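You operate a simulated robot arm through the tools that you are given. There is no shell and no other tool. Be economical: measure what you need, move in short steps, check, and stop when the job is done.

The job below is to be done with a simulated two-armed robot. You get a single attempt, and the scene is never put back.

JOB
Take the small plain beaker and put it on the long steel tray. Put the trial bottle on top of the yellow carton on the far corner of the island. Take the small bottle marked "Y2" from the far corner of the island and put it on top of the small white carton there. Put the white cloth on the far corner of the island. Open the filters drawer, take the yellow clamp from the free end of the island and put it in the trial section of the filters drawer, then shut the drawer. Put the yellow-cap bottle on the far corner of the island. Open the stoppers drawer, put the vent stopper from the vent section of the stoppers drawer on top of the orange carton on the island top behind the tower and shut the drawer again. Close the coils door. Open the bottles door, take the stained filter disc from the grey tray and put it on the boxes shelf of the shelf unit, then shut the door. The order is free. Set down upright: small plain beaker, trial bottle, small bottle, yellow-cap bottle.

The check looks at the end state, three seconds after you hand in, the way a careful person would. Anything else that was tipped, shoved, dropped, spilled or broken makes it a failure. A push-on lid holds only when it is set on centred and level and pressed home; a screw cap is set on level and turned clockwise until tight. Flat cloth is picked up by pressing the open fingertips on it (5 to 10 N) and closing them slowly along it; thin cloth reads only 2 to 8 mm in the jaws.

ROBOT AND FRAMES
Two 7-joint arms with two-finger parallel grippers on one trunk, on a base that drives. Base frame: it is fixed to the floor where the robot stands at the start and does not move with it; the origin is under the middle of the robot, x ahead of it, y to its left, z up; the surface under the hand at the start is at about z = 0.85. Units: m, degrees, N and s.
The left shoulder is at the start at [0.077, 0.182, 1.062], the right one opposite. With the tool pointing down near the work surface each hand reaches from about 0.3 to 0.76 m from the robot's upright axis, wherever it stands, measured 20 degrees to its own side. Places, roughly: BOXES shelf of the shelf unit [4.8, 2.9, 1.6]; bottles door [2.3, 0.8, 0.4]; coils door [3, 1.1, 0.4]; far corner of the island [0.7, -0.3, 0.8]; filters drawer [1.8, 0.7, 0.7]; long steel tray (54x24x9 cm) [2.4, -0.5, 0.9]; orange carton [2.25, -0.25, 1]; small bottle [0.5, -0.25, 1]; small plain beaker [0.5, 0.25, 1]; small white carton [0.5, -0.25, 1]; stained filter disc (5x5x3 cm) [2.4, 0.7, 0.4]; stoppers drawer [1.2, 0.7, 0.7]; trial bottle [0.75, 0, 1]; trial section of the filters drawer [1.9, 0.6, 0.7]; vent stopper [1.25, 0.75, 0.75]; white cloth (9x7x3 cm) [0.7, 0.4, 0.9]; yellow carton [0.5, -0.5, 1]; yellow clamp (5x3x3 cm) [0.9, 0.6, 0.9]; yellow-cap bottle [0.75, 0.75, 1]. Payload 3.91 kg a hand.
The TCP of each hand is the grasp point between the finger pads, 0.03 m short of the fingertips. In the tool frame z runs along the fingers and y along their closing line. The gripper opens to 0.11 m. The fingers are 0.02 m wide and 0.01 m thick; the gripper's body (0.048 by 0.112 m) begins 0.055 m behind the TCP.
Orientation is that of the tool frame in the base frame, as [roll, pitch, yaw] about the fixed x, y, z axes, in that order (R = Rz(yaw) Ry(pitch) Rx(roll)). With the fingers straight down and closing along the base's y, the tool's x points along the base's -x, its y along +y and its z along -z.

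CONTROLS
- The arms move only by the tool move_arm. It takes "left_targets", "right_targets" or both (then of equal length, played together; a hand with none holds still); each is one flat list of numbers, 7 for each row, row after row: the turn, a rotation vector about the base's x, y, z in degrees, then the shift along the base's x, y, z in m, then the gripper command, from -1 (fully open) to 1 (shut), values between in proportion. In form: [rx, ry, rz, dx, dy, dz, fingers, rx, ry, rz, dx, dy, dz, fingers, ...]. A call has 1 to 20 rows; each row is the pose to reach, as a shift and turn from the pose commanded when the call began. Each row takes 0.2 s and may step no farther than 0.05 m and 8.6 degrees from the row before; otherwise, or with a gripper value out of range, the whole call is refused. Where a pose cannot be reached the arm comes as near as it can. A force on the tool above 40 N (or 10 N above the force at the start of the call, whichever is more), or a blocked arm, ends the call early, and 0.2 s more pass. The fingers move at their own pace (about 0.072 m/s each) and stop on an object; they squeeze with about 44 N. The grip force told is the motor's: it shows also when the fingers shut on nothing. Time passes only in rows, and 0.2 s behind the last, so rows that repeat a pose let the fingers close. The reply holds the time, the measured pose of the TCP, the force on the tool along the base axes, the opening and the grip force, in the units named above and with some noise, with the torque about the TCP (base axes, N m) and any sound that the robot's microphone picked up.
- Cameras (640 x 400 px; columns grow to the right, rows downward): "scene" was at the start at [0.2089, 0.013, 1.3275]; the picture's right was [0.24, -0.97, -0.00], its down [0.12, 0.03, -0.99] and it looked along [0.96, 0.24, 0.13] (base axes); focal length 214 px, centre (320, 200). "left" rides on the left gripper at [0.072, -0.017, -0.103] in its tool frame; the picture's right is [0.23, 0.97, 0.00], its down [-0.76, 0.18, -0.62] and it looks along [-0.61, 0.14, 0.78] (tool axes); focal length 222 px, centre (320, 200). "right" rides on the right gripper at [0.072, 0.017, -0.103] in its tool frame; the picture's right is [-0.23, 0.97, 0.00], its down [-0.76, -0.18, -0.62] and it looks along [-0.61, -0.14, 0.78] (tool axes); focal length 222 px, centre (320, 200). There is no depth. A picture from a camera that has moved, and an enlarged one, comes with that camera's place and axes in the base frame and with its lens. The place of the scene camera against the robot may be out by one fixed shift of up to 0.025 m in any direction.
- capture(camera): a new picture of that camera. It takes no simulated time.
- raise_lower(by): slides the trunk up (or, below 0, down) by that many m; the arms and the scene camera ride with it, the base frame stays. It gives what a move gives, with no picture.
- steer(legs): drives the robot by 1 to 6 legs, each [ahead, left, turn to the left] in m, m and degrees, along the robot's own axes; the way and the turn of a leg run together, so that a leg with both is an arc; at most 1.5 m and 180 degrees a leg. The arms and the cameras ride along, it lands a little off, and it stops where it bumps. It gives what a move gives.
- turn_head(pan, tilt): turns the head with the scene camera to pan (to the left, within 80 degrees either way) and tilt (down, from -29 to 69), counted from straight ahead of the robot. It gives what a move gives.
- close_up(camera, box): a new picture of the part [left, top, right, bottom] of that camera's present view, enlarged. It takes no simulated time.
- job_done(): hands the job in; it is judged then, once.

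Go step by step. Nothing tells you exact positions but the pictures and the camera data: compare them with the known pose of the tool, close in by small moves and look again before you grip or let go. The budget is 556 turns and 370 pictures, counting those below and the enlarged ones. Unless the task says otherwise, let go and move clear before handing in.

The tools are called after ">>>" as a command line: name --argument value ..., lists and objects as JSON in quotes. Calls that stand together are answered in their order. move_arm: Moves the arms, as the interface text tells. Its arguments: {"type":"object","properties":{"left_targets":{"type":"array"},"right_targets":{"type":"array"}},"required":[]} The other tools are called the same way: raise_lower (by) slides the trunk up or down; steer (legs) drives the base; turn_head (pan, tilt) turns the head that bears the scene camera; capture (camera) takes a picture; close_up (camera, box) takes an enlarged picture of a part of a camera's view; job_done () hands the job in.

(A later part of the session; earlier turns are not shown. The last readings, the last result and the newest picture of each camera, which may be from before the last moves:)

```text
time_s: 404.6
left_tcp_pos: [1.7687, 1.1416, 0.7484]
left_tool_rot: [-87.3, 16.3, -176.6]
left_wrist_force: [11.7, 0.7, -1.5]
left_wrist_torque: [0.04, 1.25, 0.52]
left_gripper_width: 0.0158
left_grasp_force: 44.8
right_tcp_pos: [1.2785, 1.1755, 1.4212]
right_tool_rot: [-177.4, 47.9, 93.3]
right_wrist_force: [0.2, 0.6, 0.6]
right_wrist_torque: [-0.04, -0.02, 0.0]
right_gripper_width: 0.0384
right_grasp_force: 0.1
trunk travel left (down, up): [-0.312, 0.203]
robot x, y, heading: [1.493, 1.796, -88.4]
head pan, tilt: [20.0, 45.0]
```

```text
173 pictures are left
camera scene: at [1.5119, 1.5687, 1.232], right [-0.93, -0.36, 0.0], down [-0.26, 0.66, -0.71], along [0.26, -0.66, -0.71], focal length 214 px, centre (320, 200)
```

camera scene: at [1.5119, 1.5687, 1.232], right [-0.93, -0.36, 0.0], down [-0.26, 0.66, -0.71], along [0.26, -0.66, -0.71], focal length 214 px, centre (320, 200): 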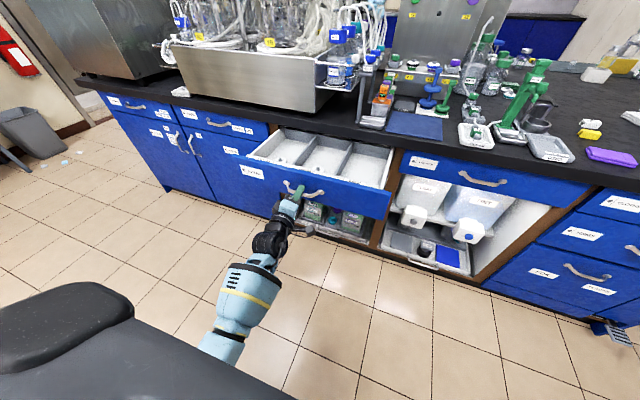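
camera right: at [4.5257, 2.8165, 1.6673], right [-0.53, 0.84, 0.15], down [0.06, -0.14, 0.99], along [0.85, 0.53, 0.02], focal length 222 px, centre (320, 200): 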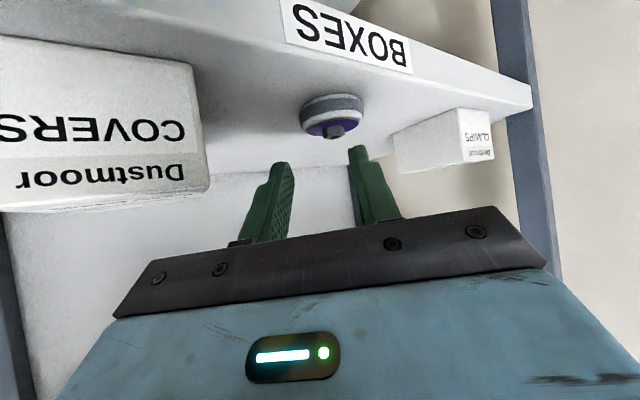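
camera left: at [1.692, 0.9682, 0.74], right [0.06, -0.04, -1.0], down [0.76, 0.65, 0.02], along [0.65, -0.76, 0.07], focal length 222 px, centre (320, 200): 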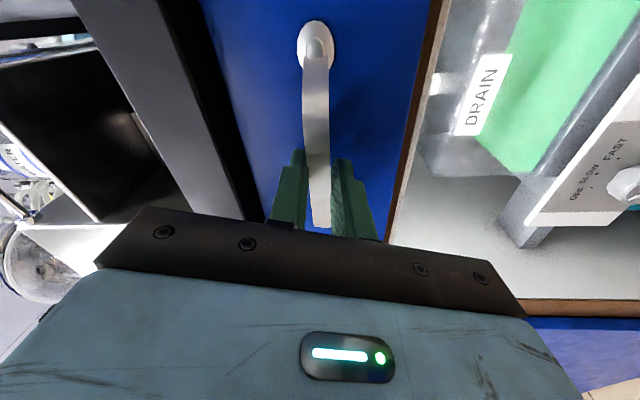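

The drawer is open with three sections. Zoom for section labels.

>>> close_up --camera "scene" --box '[230, 115, 400, 225]'

```text
3.64 times, centred on (315, 170) of scene
camera zoom: at [1.5119, 1.5687, 1.232], right [-0.93, -0.36, 0.0], down [-0.26, 0.66, -0.71], along [0.26, -0.66, -0.71], focal length 780 px, centre (338, 309)
```

zoom: 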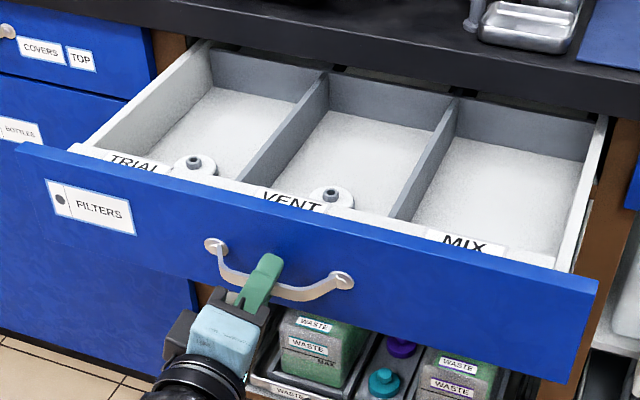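

TRIAL is the left section. Release the handle, back away, and return the left tool to vertical.

>>> move_arm --left_targets '[0, 0, 0, 0, 0, 0, 0.5, 0, 0, 0, 0, 0, 0, 0.2, 0, 0, 0, 0, 0.0, 0, 0.1]'

>>> steer --legs '[[-0.15, 0, 0]]'

>>> move_arm --left_targets '[4.6, -4.6, -4.6, 0, 0.01, 0.02, 0, 9.2, -9.2, -9.2, 0, 0.02, 0.04, 0, 13.8, -13.8, -13.8, 0, 0.03, 0.06, 0, 18.4, -18.4, -18.4, 0, 0.04, 0.08, 0, 23, -23, -23, 0, 0.05, 0.1, 0, 27.6, -27.6, -27.6, 0, 0.06, 0.13, 0, 32.2, -32.2, -32.2, 0, 0.07, 0.16, 0, 36.8, -36.8, -36.8, 0, 0.08, 0.19, -0.5, 41.4, -41.4, -41.4, 0, 0.09, 0.22, -0.5, 46, -46, -46, 0, 0.1, 0.25, -0.5, 50.6, -50.6, -50.6, 0, 0.1, 0.28, -0.5, 55.2, -55.2, -55.2, 0, 0.1, 0.3, -0.5, 59.8, -59.8, -59.8, 0, 0.1, 0.32, -0.5]'

>>> capture --camera "scene"

```text
time_s: 405.4
left_tcp_pos: [1.7666, 1.1421, 0.7483]
left_tool_rot: [-87.4, 16.4, -177.0]
left_wrist_force: [-0.1, 1.1, 0.0]
left_wrist_torque: [0.02, 0.0, -0.03]
left_gripper_width: 0.0496
left_grasp_force: 0.0
right_tcp_pos: [1.2751, 1.1748, 1.4212]
right_tool_rot: [-177.5, 47.9, 93.3]
right_wrist_force: [0.6, 0.4, -0.1]
right_wrist_torque: [0.02, -0.04, -0.02]
right_gripper_width: 0.0382
right_grasp_force: 0.0
trunk travel left (down, up): [-0.312, 0.203]
robot x, y, heading: [1.4886, 1.793, -88.6]
head pan, tilt: [20.0, 45.0]
```

```text
time_s: 406.8
left_tcp_pos: [1.7632, 1.2943, 0.7511]
left_tool_rot: [-87.3, 16.4, -176.8]
left_wrist_force: [-0.7, 0.1, 0.8]
left_wrist_torque: [0.0, -0.02, 0.01]
left_gripper_width: 0.0492
left_grasp_force: 0.0
right_tcp_pos: [1.2729, 1.3279, 1.422]
right_tool_rot: [-177.5, 48.0, 93.3]
right_wrist_force: [0.4, 1.1, 0.5]
right_wrist_torque: [0.02, -0.02, -0.01]
right_gripper_width: 0.0387
right_grasp_force: 0.1
trunk travel left (down, up): [-0.312, 0.203]
robot x, y, heading: [1.4888, 1.9454, -88.6]
head pan, tilt: [20.0, 45.0]
```

```text
time_s: 409.6
left_tcp_pos: [1.7642, 1.3949, 1.0712]
left_tool_rot: [-170.8, 14.1, 84.1]
left_wrist_force: [0.6, 0.6, -0.1]
left_wrist_torque: [0.02, -0.02, -0.02]
left_gripper_width: 0.0824
left_grasp_force: 0.0
right_tcp_pos: [1.2719, 1.3274, 1.4212]
right_tool_rot: [-177.4, 47.9, 93.2]
right_wrist_force: [-0.6, -0.6, -0.1]
right_wrist_torque: [0.0, 0.0, 0.02]
right_gripper_width: 0.0384
right_grasp_force: 0.1
trunk travel left (down, up): [-0.312, 0.203]
robot x, y, heading: [1.4885, 1.9479, -88.6]
head pan, tilt: [20.0, 45.0]
```

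```text
171 pictures are left
camera scene: at [1.5066, 1.7214, 1.232], right [-0.93, -0.36, 0.0], down [-0.26, 0.66, -0.71], along [0.26, -0.66, -0.71], focal length 214 px, centre (320, 200)
```

scene: 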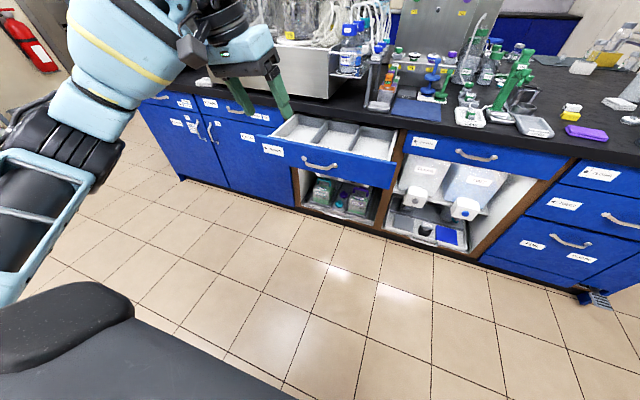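

Now bring the right tool to vertical and lower it.

>>> move_arm --right_targets '[8, 0, 0, 0, 0.01, -0.04, -0.4, 16, 0, 0, 0, 0.02, -0.08, -0.4, 24, 0, 0, 0, 0.03, -0.12, -0.4, 32, 0, 0, 0, 0.04, -0.16, -0.4, 40, 0, 0, 0, 0.05, -0.2, -0.4, 48, 0, 0, 0, 0.05, -0.24, -0.4, 48, 0, 0, 0, 0.05, -0.28, -0.4, 48, 0, 0, 0, 0.05, -0.31, -0.4]'

>>> steer --legs '[[0, -0.4, 0]]'

>>> turn_head --pan -10 --tilt 35

>>> capture --camera "scene"

```text
time_s: 411.4
left_tcp_pos: [1.7639, 1.394, 1.0703]
left_tool_rot: [-170.8, 14.3, 84.2]
left_wrist_force: [-0.2, -0.3, 0.5]
left_wrist_torque: [-0.02, 0.02, 0.01]
left_gripper_width: 0.0825
left_grasp_force: 0.0
right_tcp_pos: [1.2715, 1.3746, 1.1125]
right_tool_rot: [-179.9, -0.1, 92.2]
right_wrist_force: [-0.5, -0.2, 0.3]
right_wrist_torque: [0.01, 0.0, 0.03]
right_gripper_width: 0.0769
right_grasp_force: 0.1
trunk travel left (down, up): [-0.312, 0.203]
robot x, y, heading: [1.4912, 1.9471, -88.5]
head pan, tilt: [20.0, 45.0]
```

```text
time_s: 415.5
left_tcp_pos: [1.3627, 1.3842, 1.0713]
left_tool_rot: [-170.7, 14.2, 84.4]
left_wrist_force: [0.7, -0.6, 0.8]
left_wrist_torque: [0.02, -0.01, 0.06]
left_gripper_width: 0.0826
left_grasp_force: 0.1
right_tcp_pos: [0.872, 1.3658, 1.1129]
right_tool_rot: [-179.9, 0.0, 92.2]
right_wrist_force: [0.2, -0.5, -0.8]
right_wrist_torque: [0.03, 0.01, -0.02]
right_gripper_width: 0.0772
right_grasp_force: 0.1
trunk travel left (down, up): [-0.312, 0.203]
robot x, y, heading: [1.0884, 1.9361, -88.4]
head pan, tilt: [20.0, 45.0]
```

```text
time_s: 416.4
left_tcp_pos: [1.3621, 1.3847, 1.0706]
left_tool_rot: [-170.8, 14.2, 84.2]
left_wrist_force: [-0.8, -1.2, 0.5]
left_wrist_torque: [0.0, 0.03, 0.02]
left_gripper_width: 0.0827
left_grasp_force: 0.0
right_tcp_pos: [0.873, 1.3657, 1.1136]
right_tool_rot: [-179.8, 0.0, 92.2]
right_wrist_force: [-0.7, 0.0, 0.1]
right_wrist_torque: [0.02, -0.01, -0.01]
right_gripper_width: 0.0772
right_grasp_force: 0.1
trunk travel left (down, up): [-0.312, 0.203]
robot x, y, heading: [1.0857, 1.9407, -88.5]
head pan, tilt: [-10.0, 35.0]
```

```text
170 pictures are left
camera scene: at [1.0632, 1.7, 1.2468], right [-0.99, 0.15, 0.0], down [0.08, 0.57, -0.82], along [-0.12, -0.81, -0.57], focal length 214 px, centre (320, 200)
```

scene: 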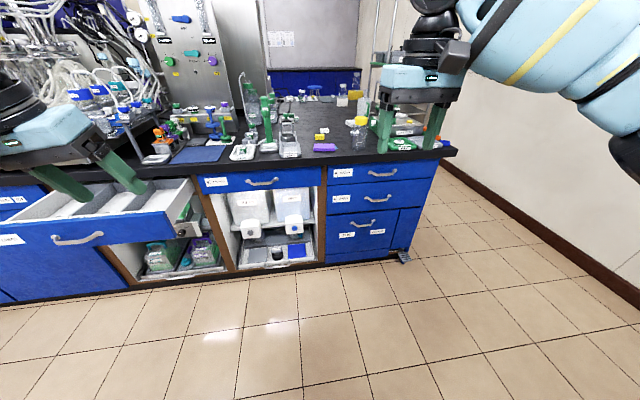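

>>> move_arm --left_targets '[-2, -2, 0, 0.02, 0.03, 0.02, -0.5, -4, -5, 0, 0.04, 0.06, 0.04, -0.5, -6, -8, 0, 0.06, 0.09, 0.06, -0.5, -8, -10, 0, 0.08, 0.12, 0.08, -0.5, -9, -12, 0, 0.09, 0.15, 0.1, -0.5, -9, -12, 0, 0.1, 0.18, 0.12, -0.5, -9, -12, 0, 0.1, 0.21, 0.14, -0.5]'

>>> close_up --camera "scene" --box '[230, 85, 460, 175]'

```text
time_s: 418.0
left_tcp_pos: [1.4517, 1.5773, 1.184]
left_tool_rot: [175.6, 21.6, 80.0]
left_wrist_force: [-0.5, -0.5, -0.1]
left_wrist_torque: [0.01, 0.06, 0.0]
left_gripper_width: 0.0825
left_grasp_force: 0.0
left hand out of reach, approached as far as the arm can: row 7
right_tcp_pos: [0.8725, 1.3652, 1.1135]
right_tool_rot: [-180.0, 0.0, 92.2]
right_wrist_force: [0.3, -0.3, 0.2]
right_wrist_torque: [0.03, 0.0, 0.0]
right_gripper_width: 0.0768
right_grasp_force: 0.0
trunk travel left (down, up): [-0.312, 0.203]
robot x, y, heading: [1.083, 1.9372, -88.5]
head pan, tilt: [-10.0, 35.0]
```

```text
2.78 times, centred on (345, 130) of scene
camera zoom: at [1.0628, 1.6996, 1.2467], right [-0.99, 0.15, 0.0], down [0.09, 0.57, -0.82], along [-0.12, -0.81, -0.57], focal length 597 px, centre (250, 395)
```

zoom: 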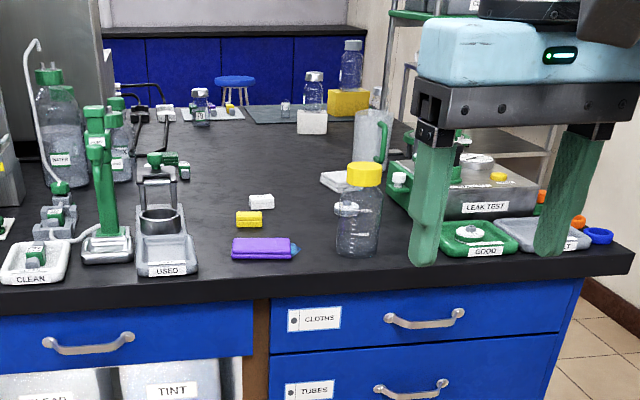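

Drive in toward the yellow clamp.

>>> steer --legs '[[0.62, 0.05, 0]]'

>>> capture --camera "right"

>>> capture --camera "scene"

```text
time_s: 421.5
left_tcp_pos: [1.515, 0.9635, 1.1847]
left_tool_rot: [175.6, 21.5, 79.8]
left_wrist_force: [0.0, 0.4, 0.4]
left_wrist_torque: [-0.01, -0.02, 0.02]
left_gripper_width: 0.0823
left_grasp_force: 0.0
right_tcp_pos: [0.9326, 0.7549, 1.1126]
right_tool_rot: [-179.9, 0.0, 92.0]
right_wrist_force: [-0.7, 0.0, -0.2]
right_wrist_torque: [0.04, -0.02, -0.03]
right_gripper_width: 0.0769
right_grasp_force: 0.0
trunk travel left (down, up): [-0.312, 0.203]
robot x, y, heading: [1.1499, 1.3283, -88.8]
head pan, tilt: [-10.0, 35.0]
```

```text
168 pictures are left
camera right: at [0.9471, 0.8279, 1.2172], right [0.98, -0.19, 0.0], down [-0.15, -0.77, 0.62], along [-0.12, -0.61, -0.78], focal length 222 px, centre (320, 200)
```

right: 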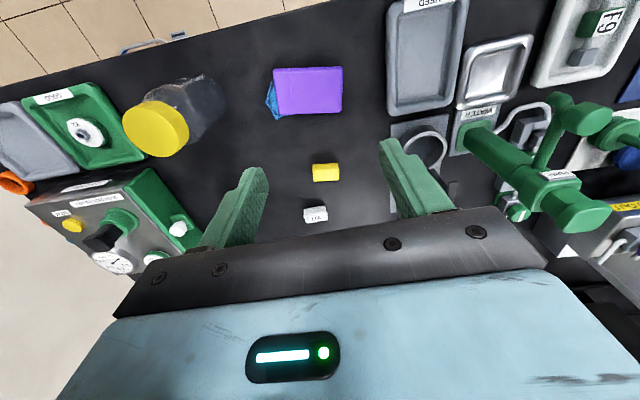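

```text
167 pictures are left
camera scene: at [1.1259, 1.089, 1.2468], right [-0.99, 0.15, 0.0], down [0.09, 0.57, -0.82], along [-0.13, -0.81, -0.57], focal length 214 px, centre (320, 200)
```

scene: 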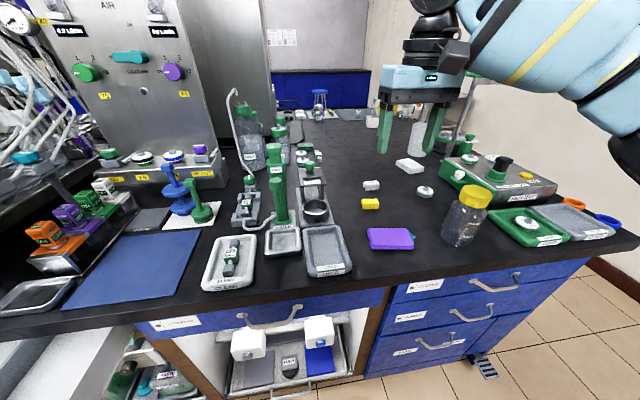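

Clamp at about (0.916, 0.616). Move above and descend.

>>> move_arm --right_targets '[0, 0, 0, -0.005, -0.04, -0.01, -0.4, 0, 0, 0, -0.01, -0.08, -0.03, -0.4, 0, 0, 0, -0.0166, -0.12, -0.05, -0.4, 0, 0, 0, -0.0166, -0.139, -0.09, -0.4, 0, 0, 0, -0.0166, -0.139, -0.13, -0.4, 0, 0, 0, -0.0166, -0.139, -0.13, -0.4]'

>>> capture --camera "right"

```text
time_s: 422.9
left_tcp_pos: [1.5141, 0.965, 1.1833]
left_tool_rot: [175.6, 21.7, 79.8]
left_wrist_force: [-0.8, 0.5, 0.2]
left_wrist_torque: [0.01, -0.03, 0.0]
left_gripper_width: 0.0825
left_grasp_force: 0.0
right_tcp_pos: [0.916, 0.6191, 0.9856]
right_tool_rot: [-179.9, 0.1, 92.1]
right_wrist_force: [-0.8, 0.9, 0.7]
right_wrist_torque: [-0.01, -0.02, 0.03]
right_gripper_width: 0.077
right_grasp_force: 0.0
right hand out of reach, approached as far as the arm can: row 4
trunk travel left (down, up): [-0.312, 0.203]
robot x, y, heading: [1.1497, 1.3292, -88.8]
head pan, tilt: [-10.0, 35.0]
```

```text
166 pictures are left
camera right: at [0.9306, 0.6919, 1.0888], right [0.98, -0.19, 0.0], down [-0.15, -0.77, 0.62], along [-0.12, -0.61, -0.78], focal length 222 px, centre (320, 200)
```

right: 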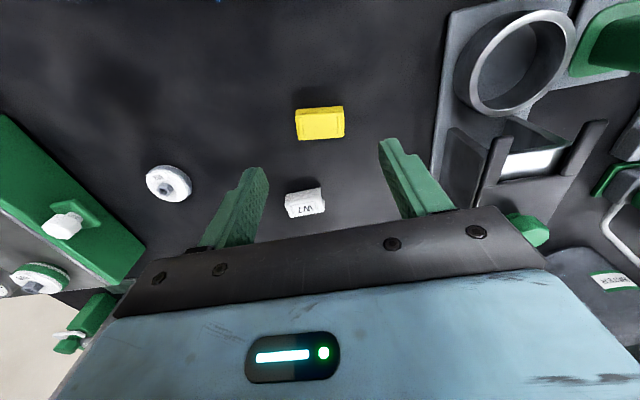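

>>> move_arm --right_targets '[0, 0, 0, 0, -0.003, -0.04, -0.4, 0, 0, 0, 0, -0.003, -0.08, -0.4, 0, 0, 0, 0, -0.003, -0.1, -0.4, 0, 0, 0, 0, -0.003, -0.1, 0, 0, 0, 0, 0, -0.003, -0.1, 0.5, 0, 0, 0, 0, -0.003, -0.1, 0.8, 0, 0, 0, 0, -0.003, -0.1, 0.8]'

>>> capture --camera "right"

```text
time_s: 424.5
left_tcp_pos: [1.5146, 0.9629, 1.1841]
left_tool_rot: [175.7, 21.6, 79.8]
left_wrist_force: [-0.6, -0.1, -0.5]
left_wrist_torque: [-0.03, 0.0, -0.02]
left_gripper_width: 0.0826
left_grasp_force: 0.1
right_tcp_pos: [0.9165, 0.6142, 0.8825]
right_tool_rot: [180.0, 0.0, 91.9]
right_wrist_force: [0.3, -0.5, 0.0]
right_wrist_torque: [-0.04, -0.03, -0.01]
right_gripper_width: 0.0476
right_grasp_force: 43.6
trunk travel left (down, up): [-0.312, 0.203]
robot x, y, heading: [1.1528, 1.3239, -88.9]
head pan, tilt: [-10.0, 35.0]
```

```text
165 pictures are left
camera right: at [0.9312, 0.6862, 0.9873], right [0.98, -0.19, 0.0], down [-0.15, -0.77, 0.62], along [-0.12, -0.61, -0.78], focal length 222 px, centre (320, 200)
```

right: 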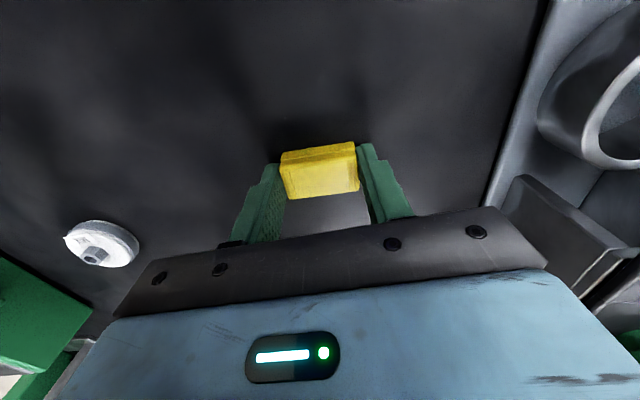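

Clamp gripped. Lift and go to the open drawer.

>>> move_arm --right_targets '[0, 0, 0, 0, 0, 0.04, 0.8, 0, 0, 0, 0, 0, 0.08, 0.8, 0, 0, 0, 0, 0.02, 0.12, 0.8, 0, 0, 0, 0, 0.05, 0.15, 0.8, 0, 0, 0, 0, 0.09, 0.17, 0.8, 0, 0, 0, 0, 0.12, 0.19, 0.8]'

>>> steer --legs '[[-0.4, 0, 0], [0, 0.98, 0]]'

>>> turn_head --pan -15 --tilt 45

>>> capture --camera "scene"

>>> capture --camera "right"

```text
time_s: 425.9
left_tcp_pos: [1.5144, 0.9645, 1.1852]
left_tool_rot: [175.6, 21.7, 79.7]
left_wrist_force: [0.1, 0.1, -0.3]
left_wrist_torque: [-0.05, -0.02, 0.0]
left_gripper_width: 0.0823
left_grasp_force: 0.1
right_tcp_pos: [0.9166, 0.7347, 1.0739]
right_tool_rot: [-179.9, 0.0, 91.8]
right_wrist_force: [0.2, 0.7, -0.7]
right_wrist_torque: [0.02, 0.01, -0.01]
right_gripper_width: 0.0473
right_grasp_force: 44.3
trunk travel left (down, up): [-0.312, 0.203]
robot x, y, heading: [1.1516, 1.3281, -88.8]
head pan, tilt: [-10.0, 35.0]
```

```text
time_s: 437.1
left_tcp_pos: [2.5162, 1.3954, 1.185]
left_tool_rot: [175.7, 21.6, 80.3]
left_wrist_force: [-0.2, -0.4, -0.4]
left_wrist_torque: [0.01, -0.02, 0.0]
left_gripper_width: 0.0825
left_grasp_force: 0.1
right_tcp_pos: [1.9205, 1.1603, 1.0721]
right_tool_rot: [-179.9, 0.1, 92.6]
right_wrist_force: [0.6, 0.3, -1.0]
right_wrist_torque: [-0.02, -0.03, 0.01]
right_gripper_width: 0.0468
right_grasp_force: 43.8
trunk travel left (down, up): [-0.312, 0.203]
robot x, y, heading: [2.147, 1.7549, -88.1]
head pan, tilt: [-10.0, 35.0]
```

```text
time_s: 437.9
left_tcp_pos: [2.5168, 1.3951, 1.1839]
left_tool_rot: [175.6, 21.7, 80.2]
left_wrist_force: [0.0, 0.9, -0.5]
left_wrist_torque: [-0.03, 0.01, 0.02]
left_gripper_width: 0.0825
left_grasp_force: 0.1
right_tcp_pos: [1.92, 1.159, 1.0728]
right_tool_rot: [-180.0, 0.0, 92.5]
right_wrist_force: [-0.5, 0.0, -0.9]
right_wrist_torque: [0.02, 0.0, -0.05]
right_gripper_width: 0.0468
right_grasp_force: 43.8
trunk travel left (down, up): [-0.312, 0.203]
robot x, y, heading: [2.1507, 1.7524, -88.3]
head pan, tilt: [-15.0, 45.0]
```

```text
164 pictures are left
camera scene: at [2.1204, 1.5253, 1.232], right [-0.97, 0.23, 0.0], down [0.16, 0.69, -0.71], along [-0.16, -0.69, -0.71], focal length 214 px, centre (320, 200)
```

scene: 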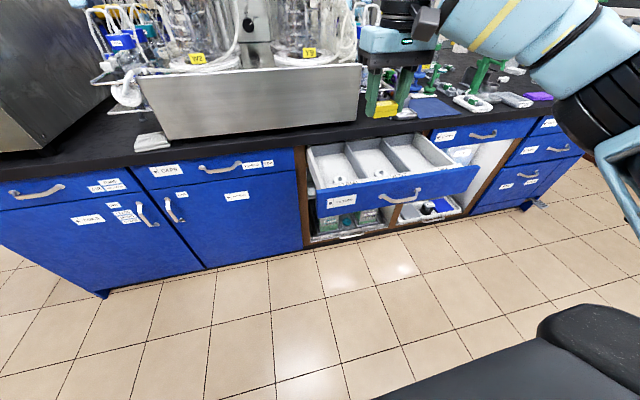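

```text
163 pictures are left
camera right: at [1.9341, 1.2326, 1.1771], right [0.98, -0.18, 0.0], down [-0.14, -0.77, 0.62], along [-0.12, -0.61, -0.78], focal length 222 px, centre (320, 200)
```

right: 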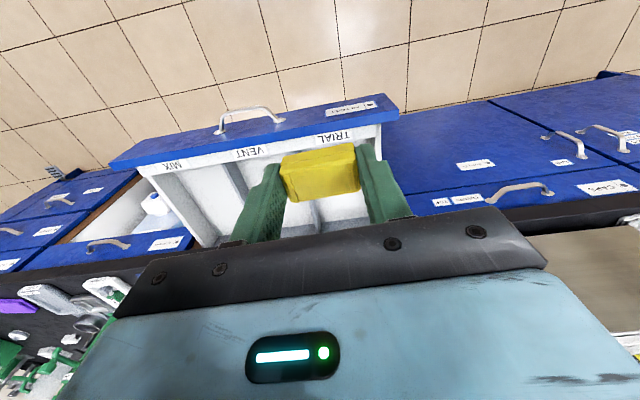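

>>> close_up --camera "scene" --box '[290, 90, 480, 230]'

```text
2.86 times, centred on (385, 160) of scene
camera zoom: at [2.1204, 1.5253, 1.232], right [-0.97, 0.23, 0.0], down [0.16, 0.69, -0.71], along [-0.16, -0.69, -0.71], focal length 613 px, centre (134, 314)
```

zoom: 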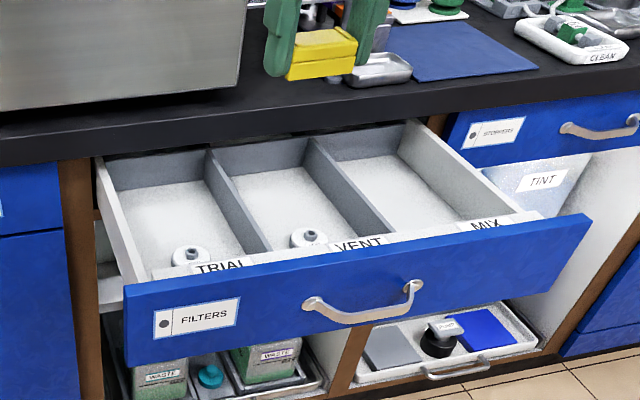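

Free floor is behind the disc in TRIAL. Drive in and lower.

>>> steer --legs '[[0.22, 0, 0]]'

>>> capture --camera "right"

```text
time_s: 439.6
left_tcp_pos: [2.5254, 1.1788, 1.1841]
left_tool_rot: [175.5, 21.5, 80.6]
left_wrist_force: [-0.5, -0.7, 0.1]
left_wrist_torque: [0.02, 0.0, 0.01]
left_gripper_width: 0.0821
left_grasp_force: 0.1
right_tcp_pos: [1.9306, 0.9418, 1.0726]
right_tool_rot: [-179.9, 0.0, 92.7]
right_wrist_force: [0.5, -0.7, -0.6]
right_wrist_torque: [0.01, 0.0, -0.05]
right_gripper_width: 0.0464
right_grasp_force: 43.8
trunk travel left (down, up): [-0.312, 0.203]
robot x, y, heading: [2.1534, 1.5364, -87.9]
head pan, tilt: [-15.0, 45.0]
```

```text
161 pictures are left
camera right: at [1.9436, 1.0138, 1.177], right [0.98, -0.18, 0.0], down [-0.14, -0.77, 0.62], along [-0.11, -0.61, -0.78], focal length 222 px, centre (320, 200)
```

right: 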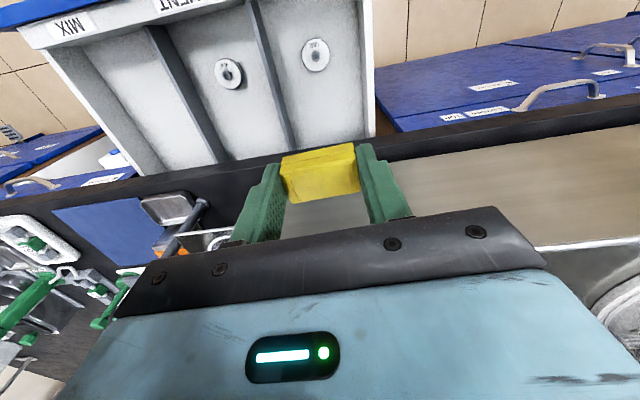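

>>> move_arm --right_targets '[0, 0, 0, 0, -0.01, -0.04, 0.8, 0, 0, 0, 0, -0.02, -0.08, 0.8, 0, 0, 0, 0, -0.02, -0.12, 0.8, 0, 0, 0, 0, -0.02, -0.16, 0.8, 0, 0, 0, 0, -0.02, -0.2, 0.8, 0, 0, 0, 0, -0.02, -0.24, 0.8, 0, 0, 0, 0, -0.02, -0.27, 0.8, 0, 0, 0, 0, -0.02, -0.29, 0.8]'

>>> capture --camera "right"

>>> close_up --camera "scene" --box '[260, 130, 480, 300]'

```text
time_s: 441.4
left_tcp_pos: [2.5241, 1.1781, 1.184]
left_tool_rot: [175.6, 21.6, 80.6]
left_wrist_force: [0.1, 0.3, 0.5]
left_wrist_torque: [-0.01, 0.03, -0.01]
left_gripper_width: 0.0826
left_grasp_force: 0.1
right_tcp_pos: [1.9303, 0.9225, 0.7832]
right_tool_rot: [-179.9, 0.0, 92.8]
right_wrist_force: [-0.2, -0.5, -0.2]
right_wrist_torque: [0.0, 0.02, 0.0]
right_gripper_width: 0.0467
right_grasp_force: 44.1
trunk travel left (down, up): [-0.312, 0.203]
robot x, y, heading: [2.1572, 1.5376, -88.0]
head pan, tilt: [-15.0, 45.0]
```

```text
160 pictures are left
camera right: at [1.9433, 0.9949, 0.8875], right [0.98, -0.18, 0.0], down [-0.14, -0.77, 0.62], along [-0.11, -0.61, -0.78], focal length 222 px, centre (320, 200)
```

right: 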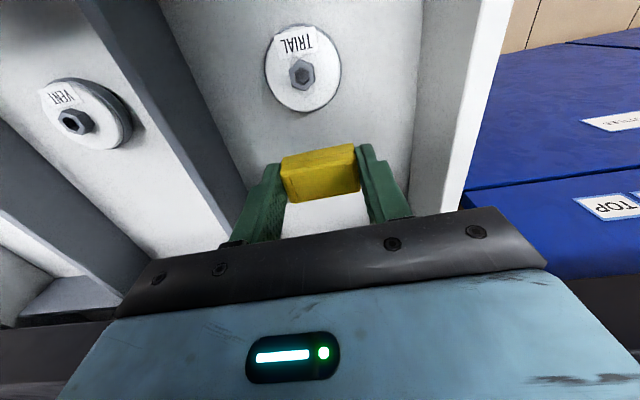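

```text
2.35 times, centred on (370, 215) of scene
camera zoom: at [2.1284, 1.3078, 1.232], right [-0.97, 0.23, 0.0], down [0.16, 0.69, -0.71], along [-0.16, -0.69, -0.71], focal length 505 px, centre (202, 165)
```

zoom: 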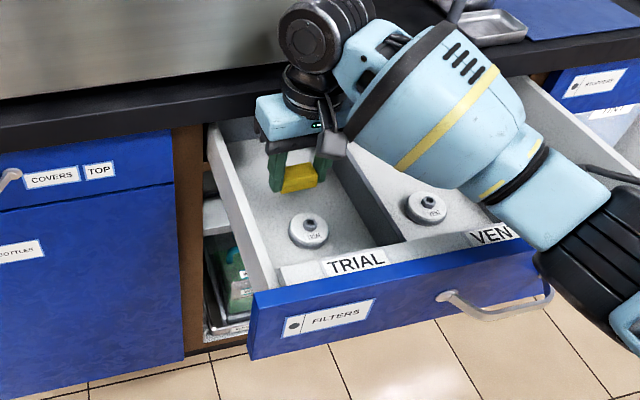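

>>> move_arm --right_targets '[0, 0, 0, 0, 0, -0.015, 0.8, 0, 0, 0, 0, 0, -0.03, 0.8, 0, 0, 0, 0, 0, -0.04, 0.8, 0, 0, 0, 0, 0, -0.05, 0.8, 0, 0, 0, 0, 0, -0.06, 0.8, 0, 0, 0, 0, 0, -0.065, 0.8]'

```text
time_s: 442.4
left_tcp_pos: [2.5234, 1.1792, 1.1843]
left_tool_rot: [175.7, 21.7, 80.6]
left_wrist_force: [-0.1, -0.4, -0.3]
left_wrist_torque: [0.03, -0.01, -0.01]
left_gripper_width: 0.0825
left_grasp_force: 0.0
right_tcp_pos: [1.9303, 0.917, 0.745]
right_tool_rot: [179.8, 1.4, 92.8]
right_wrist_force: [1.9, -0.3, 17.7]
right_wrist_torque: [0.12, 0.1, -0.02]
right_gripper_width: 0.0467
right_grasp_force: 44.1
trunk travel left (down, up): [-0.312, 0.203]
robot x, y, heading: [2.1547, 1.537, -88.2]
head pan, tilt: [-15.0, 45.0]
stopped in row 4 (right hand): the force on the tool passed its limit at 46 N (the readings are from after the stop); the commanded pose is now the measured one
```

Contact on the drawer floor. Release and lift out.

>>> move_arm --right_targets '[0, 0, 0, 0, 0, 0.002, 0.5, 0, 0, 0, 0, 0, 0.002, 0, 0, 0, 0, 0, 0, 0.002, -0.3, 0, 0, 0, 0, 0, 0.03, -0.3, 0, 0, 0, 0, 0, 0.07, -0.3, 0, 0, 0, 0, 0, 0.11, -0.3, 0, 0, 0, 0, 0, 0.15, -0.3, 0, 0, 0, 0, 0.01, 0.19, 0, 0, 0, 0, 0, 0.02, 0.23, 0.5, 0, 0, 0, 0, 0.03, 0.27, 0.5]'

>>> close_up --camera "scene" --box '[260, 130, 480, 300]'

```text
time_s: 444.6
left_tcp_pos: [2.5239, 1.1795, 1.1855]
left_tool_rot: [175.6, 21.7, 80.4]
left_wrist_force: [0.3, 0.1, 0.5]
left_wrist_torque: [0.01, -0.02, 0.03]
left_gripper_width: 0.0823
left_grasp_force: 0.0
right_tcp_pos: [1.9296, 0.9488, 1.0124]
right_tool_rot: [179.8, 0.8, 92.7]
right_wrist_force: [-0.2, 0.6, 0.5]
right_wrist_torque: [-0.01, 0.0, 0.0]
right_gripper_width: 0.0275
right_grasp_force: 0.0
trunk travel left (down, up): [-0.312, 0.203]
robot x, y, heading: [2.1558, 1.5387, -88.0]
head pan, tilt: [-15.0, 45.0]
```

```text
2.35 times, centred on (370, 215) of scene
camera zoom: at [2.1285, 1.3086, 1.2321], right [-0.97, 0.23, 0.0], down [0.16, 0.69, -0.71], along [-0.16, -0.69, -0.71], focal length 505 px, centre (202, 165)
```

zoom: 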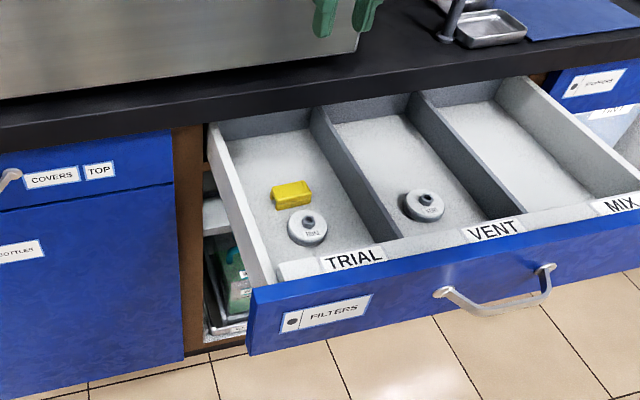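

The clamp is in TRIAL. Back off, point the right tool forward with closed fingers, and push the drawer shut.

>>> steer --legs '[[-0.45, 0, 0]]'

>>> move_arm --right_targets '[-8, 0, 0, 0, 0.0, -0.02, 1, -16, 0, 0, 0, 0, -0.04, 1, -24, 0, 0, 0, 0, -0.06, 1, -32, 0, 0, 0, 0, -0.08, 1, -40, 0, 0, 0, 0, -0.1, 1, -48, 0, 0, 0, 0, -0.13, 1, -56, 0, 0, 0, 0, -0.16, 1, -64, 0, 0, 0, 0, -0.19, 1, -72, 0, 0, 0, 0, -0.22, 1, -80, 0, 0, 0, 0, -0.25, 1, -88, 0, 0, 0, 0, -0.27, 1]'

>>> capture --camera "scene"

```text
time_s: 447.3
left_tcp_pos: [2.508, 1.628, 1.1843]
left_tool_rot: [175.6, 21.7, 80.1]
left_wrist_force: [-0.5, 0.3, 0.1]
left_wrist_torque: [0.0, 0.0, -0.01]
left_gripper_width: 0.0822
left_grasp_force: 0.0
right_tcp_pos: [1.9109, 1.4001, 1.0112]
right_tool_rot: [179.9, 0.9, 92.3]
right_wrist_force: [-0.7, -0.3, 0.1]
right_wrist_torque: [-0.03, -0.04, -0.03]
right_gripper_width: 0.0275
right_grasp_force: 0.0
trunk travel left (down, up): [-0.312, 0.203]
robot x, y, heading: [2.1426, 1.9916, -88.4]
head pan, tilt: [-15.0, 45.0]
```

```text
time_s: 449.7
left_tcp_pos: [2.508, 1.6268, 1.1845]
left_tool_rot: [175.6, 21.7, 80.1]
left_wrist_force: [0.5, 0.1, 0.4]
left_wrist_torque: [-0.04, -0.02, 0.0]
left_gripper_width: 0.0823
left_grasp_force: 0.1
right_tcp_pos: [1.9101, 1.4036, 0.7404]
right_tool_rot: [-117.0, 87.5, 153.2]
right_wrist_force: [0.7, 0.3, -0.4]
right_wrist_torque: [0.01, -0.01, 0.02]
right_gripper_width: 0.0
right_grasp_force: 37.7
trunk travel left (down, up): [-0.312, 0.203]
robot x, y, heading: [2.1429, 1.99, -88.6]
head pan, tilt: [-15.0, 45.0]
```

```text
157 pictures are left
camera scene: at [2.1133, 1.7584, 1.232], right [-0.97, 0.23, 0.0], down [0.16, 0.69, -0.71], along [-0.17, -0.69, -0.71], focal length 214 px, centre (320, 200)
```

scene: 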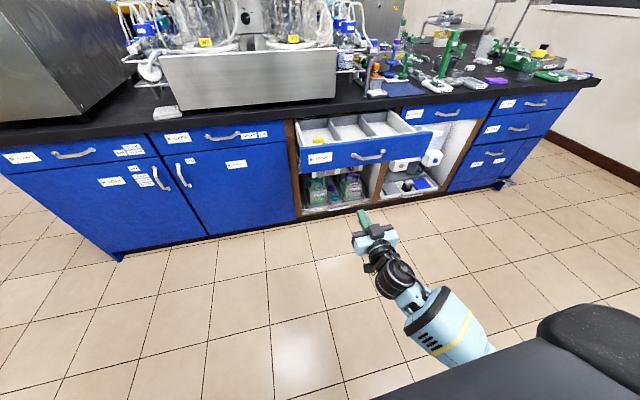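

>>> steer --legs '[[0.45, -0.05, 0]]'

>>> capture --camera "scene"

```text
time_s: 452.4
left_tcp_pos: [2.4677, 1.1824, 1.1838]
left_tool_rot: [175.7, 21.6, 79.9]
left_wrist_force: [0.2, -1.0, 0.1]
left_wrist_torque: [0.03, 0.01, 0.0]
left_gripper_width: 0.0826
left_grasp_force: 0.1
right_tcp_pos: [1.8702, 0.958, 0.7402]
right_tool_rot: [-116.8, 87.4, 153.0]
right_wrist_force: [-0.8, -0.2, 0.3]
right_wrist_torque: [0.0, 0.03, -0.01]
right_gripper_width: 0.0
right_grasp_force: 37.7
trunk travel left (down, up): [-0.312, 0.203]
robot x, y, heading: [2.1036, 1.542, -88.6]
head pan, tilt: [-15.0, 45.0]
```

```text
156 pictures are left
camera scene: at [2.0731, 1.3141, 1.2319], right [-0.97, 0.24, 0.0], down [0.17, 0.69, -0.71], along [-0.17, -0.69, -0.71], focal length 214 px, centre (320, 200)
```

scene: 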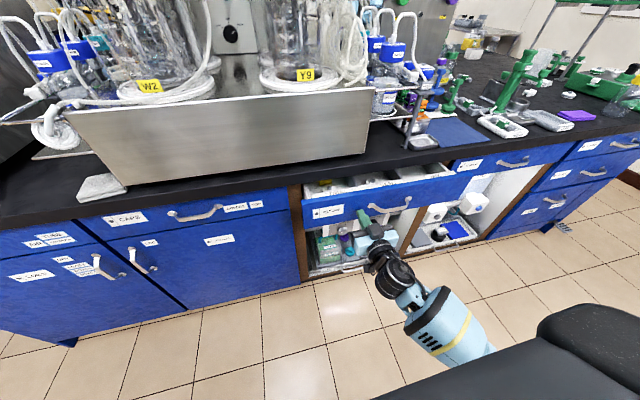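

Moving in. Finish the push.

>>> steer --legs '[[0.11, 0, 0]]'

>>> capture --camera "scene"

```text
time_s: 453.6
left_tcp_pos: [2.4701, 1.0791, 1.1837]
left_tool_rot: [175.5, 21.6, 79.9]
left_wrist_force: [-0.5, 0.8, 0.1]
left_wrist_torque: [0.02, 0.0, -0.03]
left_gripper_width: 0.0824
left_grasp_force: 0.1
right_tcp_pos: [1.8725, 0.8596, 0.7402]
right_tool_rot: [-117.1, 87.4, 152.7]
right_wrist_force: [0.1, -1.3, -0.1]
right_wrist_torque: [0.02, 0.02, -0.02]
right_gripper_width: 0.0002
right_grasp_force: 37.9
trunk travel left (down, up): [-0.312, 0.203]
robot x, y, heading: [2.1035, 1.4448, -88.8]
head pan, tilt: [-15.0, 45.0]
stopped in leg 1: the force on the tool passed its limit at 138 N (the readings are from after the stop); the commanded pose is now the measured one
```

```text
155 pictures are left
camera scene: at [2.0754, 1.212, 1.232], right [-0.97, 0.24, 0.0], down [0.17, 0.69, -0.71], along [-0.17, -0.69, -0.71], focal length 214 px, centre (320, 200)
```

scene: 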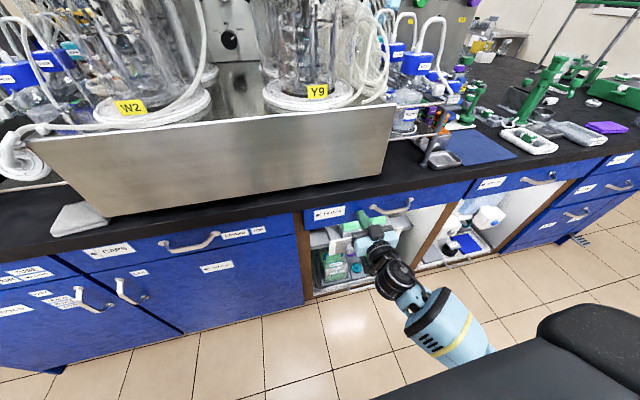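

The filters drawer is shut. Back off, and roll the right jaws vertical for the STOPPERS handle.

>>> steer --legs '[[-0.3, 0, 0], [0, -0.64, 0]]'

>>> move_arm --right_targets '[0, -8, 0, 0, 0.0, 0, 0.2, 0, -16, 0, 0, 0, 0, 0.2, 0, -24, 0, 0, 0, 0, 0.2, 0, -32, 0, 0, 0, 0, 0.2, 0, -40, 0, 0, 0, 0, 0.2, 0, -48, 0, 0, 0, 0, 0.2, 0, -56, 0, 0, 0, 0, 0.2, 0, -64, 0, 0, 0, 0, 0.2, 0, -72, 0, 0, 0, 0, 0.2, 0, -80, 0, 0, 0, 0, 0.2, 0, -88, 0, 0, 0, 0, 0.2]'

>>> capture --camera "right"

>>> capture --camera "scene"

```text
time_s: 461.4
left_tcp_pos: [1.8179, 1.3683, 1.1834]
left_tool_rot: [175.5, 21.6, 79.6]
left_wrist_force: [0.3, -0.1, 0.7]
left_wrist_torque: [-0.01, 0.0, 0.02]
left_gripper_width: 0.0827
left_grasp_force: 0.0
right_tcp_pos: [1.2212, 1.1515, 0.7392]
right_tool_rot: [-117.2, 87.4, 152.6]
right_wrist_force: [0.0, -0.1, -0.9]
right_wrist_torque: [-0.02, 0.0, -0.01]
right_gripper_width: 0.0001
right_grasp_force: 37.3
trunk travel left (down, up): [-0.312, 0.203]
robot x, y, heading: [1.4563, 1.7329, -88.9]
head pan, tilt: [-15.0, 45.0]
```

```text
time_s: 463.8
left_tcp_pos: [1.8179, 1.369, 1.1842]
left_tool_rot: [175.6, 21.6, 79.7]
left_wrist_force: [0.0, 0.7, -0.4]
left_wrist_torque: [-0.02, 0.0, 0.03]
left_gripper_width: 0.0827
left_grasp_force: 0.1
right_tcp_pos: [1.2204, 1.1507, 0.7397]
right_tool_rot: [90.4, 4.2, 1.2]
right_wrist_force: [0.1, 0.2, 0.0]
right_wrist_torque: [0.05, 0.02, 0.01]
right_gripper_width: 0.0439
right_grasp_force: 0.1
trunk travel left (down, up): [-0.312, 0.203]
robot x, y, heading: [1.4523, 1.7311, -89.1]
head pan, tilt: [-15.0, 45.0]
```

```text
154 pictures are left
camera right: at [1.2919, 1.2556, 0.7528], right [-0.16, -0.01, 0.99], down [-0.79, 0.61, -0.12], along [-0.6, -0.79, -0.1], focal length 222 px, centre (320, 200)
```

right: 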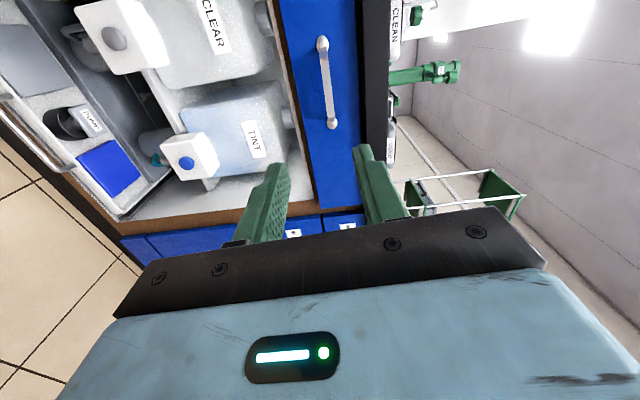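

```text
153 pictures are left
camera scene: at [1.4246, 1.503, 1.232], right [-0.97, 0.24, 0.0], down [0.17, 0.69, -0.71], along [-0.17, -0.69, -0.71], focal length 214 px, centre (320, 200)
```

scene: 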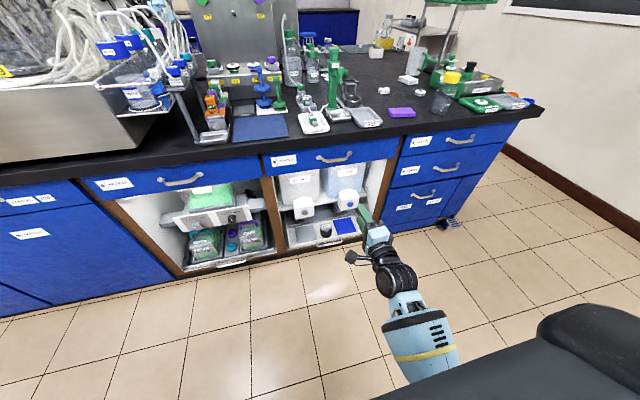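

Handle centre at (1.219, ·, 0.75). Drive onto it.

>>> move_arm --right_targets '[0, 0, 0, 0, 0.0, 0.01, 0.2]'

>>> steer --legs '[[0.26, 0, 0]]'

>>> capture --camera "right"

```text
time_s: 464.2
left_tcp_pos: [1.8196, 1.3678, 1.1841]
left_tool_rot: [175.7, 21.6, 79.7]
left_wrist_force: [-0.6, -0.7, -0.7]
left_wrist_torque: [0.0, -0.02, -0.01]
left_gripper_width: 0.0827
left_grasp_force: 0.1
right_tcp_pos: [1.2202, 1.1511, 0.7504]
right_tool_rot: [90.5, 4.3, 1.1]
right_wrist_force: [0.2, 0.6, -0.2]
right_wrist_torque: [0.02, 0.02, 0.02]
right_gripper_width: 0.0441
right_grasp_force: 0.1
trunk travel left (down, up): [-0.312, 0.203]
robot x, y, heading: [1.4571, 1.7349, -89.0]
head pan, tilt: [-15.0, 45.0]
```

```text
time_s: 466.1
left_tcp_pos: [1.8236, 1.1039, 1.1838]
left_tool_rot: [175.5, 21.7, 79.8]
left_wrist_force: [0.0, -1.0, -0.6]
left_wrist_torque: [0.0, 0.03, -0.01]
left_gripper_width: 0.0825
left_grasp_force: 0.0
right_tcp_pos: [1.2251, 0.8883, 0.7493]
right_tool_rot: [90.4, 4.3, 1.0]
right_wrist_force: [-0.2, 0.1, -0.1]
right_wrist_torque: [-0.02, -0.01, -0.02]
right_gripper_width: 0.0442
right_grasp_force: 0.0
trunk travel left (down, up): [-0.312, 0.203]
robot x, y, heading: [1.4604, 1.4697, -88.8]
head pan, tilt: [-15.0, 45.0]
```

```text
152 pictures are left
camera right: at [1.2963, 0.9922, 0.7621], right [-0.15, -0.01, 0.99], down [-0.78, 0.61, -0.12], along [-0.6, -0.79, -0.1], focal length 222 px, centre (320, 200)
```

right: 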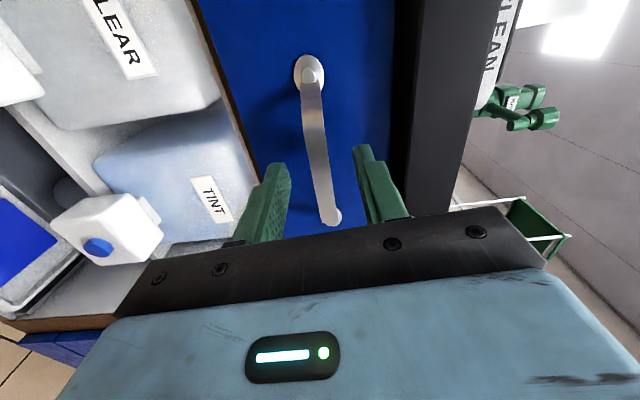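

>>> move_arm --right_targets '[0, 0, 0, 0, -0.012, 0, 0.2, 0, 0, 0, 0, -0.021, 0, 0.2, 0, 0, 0, 0, -0.021, 0, 0.6, 0, 0, 0, 0, -0.021, 0, 1, 0, 0, 0, 0, -0.021, 0, 1]'

>>> steer --legs '[[-0.28, 0, 0]]'

>>> turn_head --pan -20 --tilt 45

>>> capture --camera "scene"

```text
time_s: 467.3
left_tcp_pos: [1.8214, 1.105, 1.1847]
left_tool_rot: [175.7, 21.7, 79.6]
left_wrist_force: [0.2, -0.5, -0.2]
left_wrist_torque: [0.01, 0.0, 0.01]
left_gripper_width: 0.0825
left_grasp_force: 0.0
right_tcp_pos: [1.224, 0.8669, 0.7495]
right_tool_rot: [90.4, 4.0, 1.2]
right_wrist_force: [-1.5, 2.5, -2.9]
right_wrist_torque: [0.03, -0.96, -0.08]
right_gripper_width: 0.011
right_grasp_force: 45.2
trunk travel left (down, up): [-0.312, 0.203]
robot x, y, heading: [1.46, 1.4699, -88.8]
head pan, tilt: [-15.0, 45.0]
```

```text
time_s: 469.2
left_tcp_pos: [1.8212, 1.3908, 1.1827]
left_tool_rot: [175.7, 21.6, 79.8]
left_wrist_force: [0.2, 0.6, -0.4]
left_wrist_torque: [-0.03, 0.0, 0.01]
left_gripper_width: 0.0823
left_grasp_force: 0.1
right_tcp_pos: [1.2237, 1.1513, 0.7493]
right_tool_rot: [90.5, 4.3, 1.6]
right_wrist_force: [25.3, -0.3, -11.0]
right_wrist_torque: [0.05, -0.98, -0.2]
right_gripper_width: 0.0109
right_grasp_force: 44.8
trunk travel left (down, up): [-0.312, 0.203]
robot x, y, heading: [1.4496, 1.7541, -88.8]
head pan, tilt: [-15.0, 45.0]
```

```text
time_s: 469.9
left_tcp_pos: [1.8192, 1.3919, 1.1837]
left_tool_rot: [175.6, 21.6, 79.8]
left_wrist_force: [0.0, -0.3, 0.2]
left_wrist_torque: [0.02, 0.0, 0.01]
left_gripper_width: 0.0826
left_grasp_force: 0.1
right_tcp_pos: [1.2241, 1.1522, 0.7495]
right_tool_rot: [90.5, 4.1, 1.7]
right_wrist_force: [5.9, 1.7, -0.3]
right_wrist_torque: [-0.02, -1.01, 0.5]
right_gripper_width: 0.0108
right_grasp_force: 44.6
trunk travel left (down, up): [-0.312, 0.203]
robot x, y, heading: [1.4527, 1.7534, -88.9]
head pan, tilt: [-20.0, 45.0]
```

```text
151 pictures are left
camera scene: at [1.418, 1.5275, 1.232], right [-0.95, 0.32, 0.0], down [0.23, 0.67, -0.71], along [-0.23, -0.67, -0.71], focal length 214 px, centre (320, 200)
```

scene: 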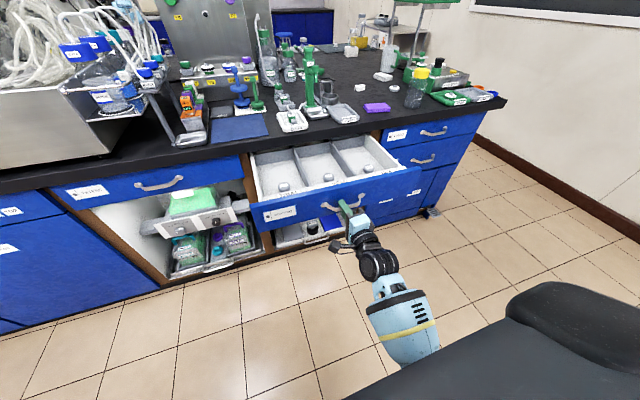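

Stoppers drawer is open. Zoom in.

>>> close_up --camera "scene" --box '[245, 125, 425, 240]'

```text
3.48 times, centred on (335, 182) of scene
camera zoom: at [1.418, 1.5275, 1.232], right [-0.95, 0.32, 0.0], down [0.23, 0.67, -0.71], along [-0.23, -0.67, -0.71], focal length 746 px, centre (268, 261)
```

zoom: 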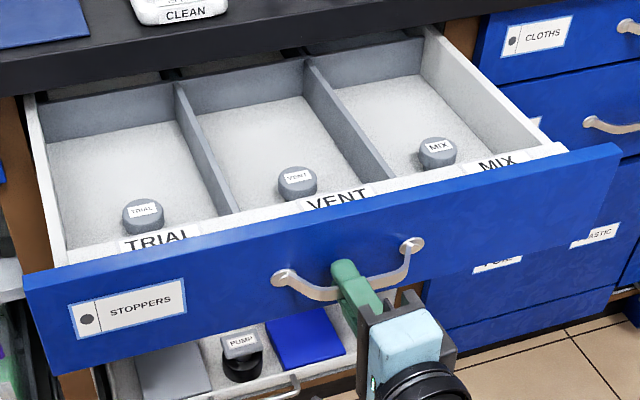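

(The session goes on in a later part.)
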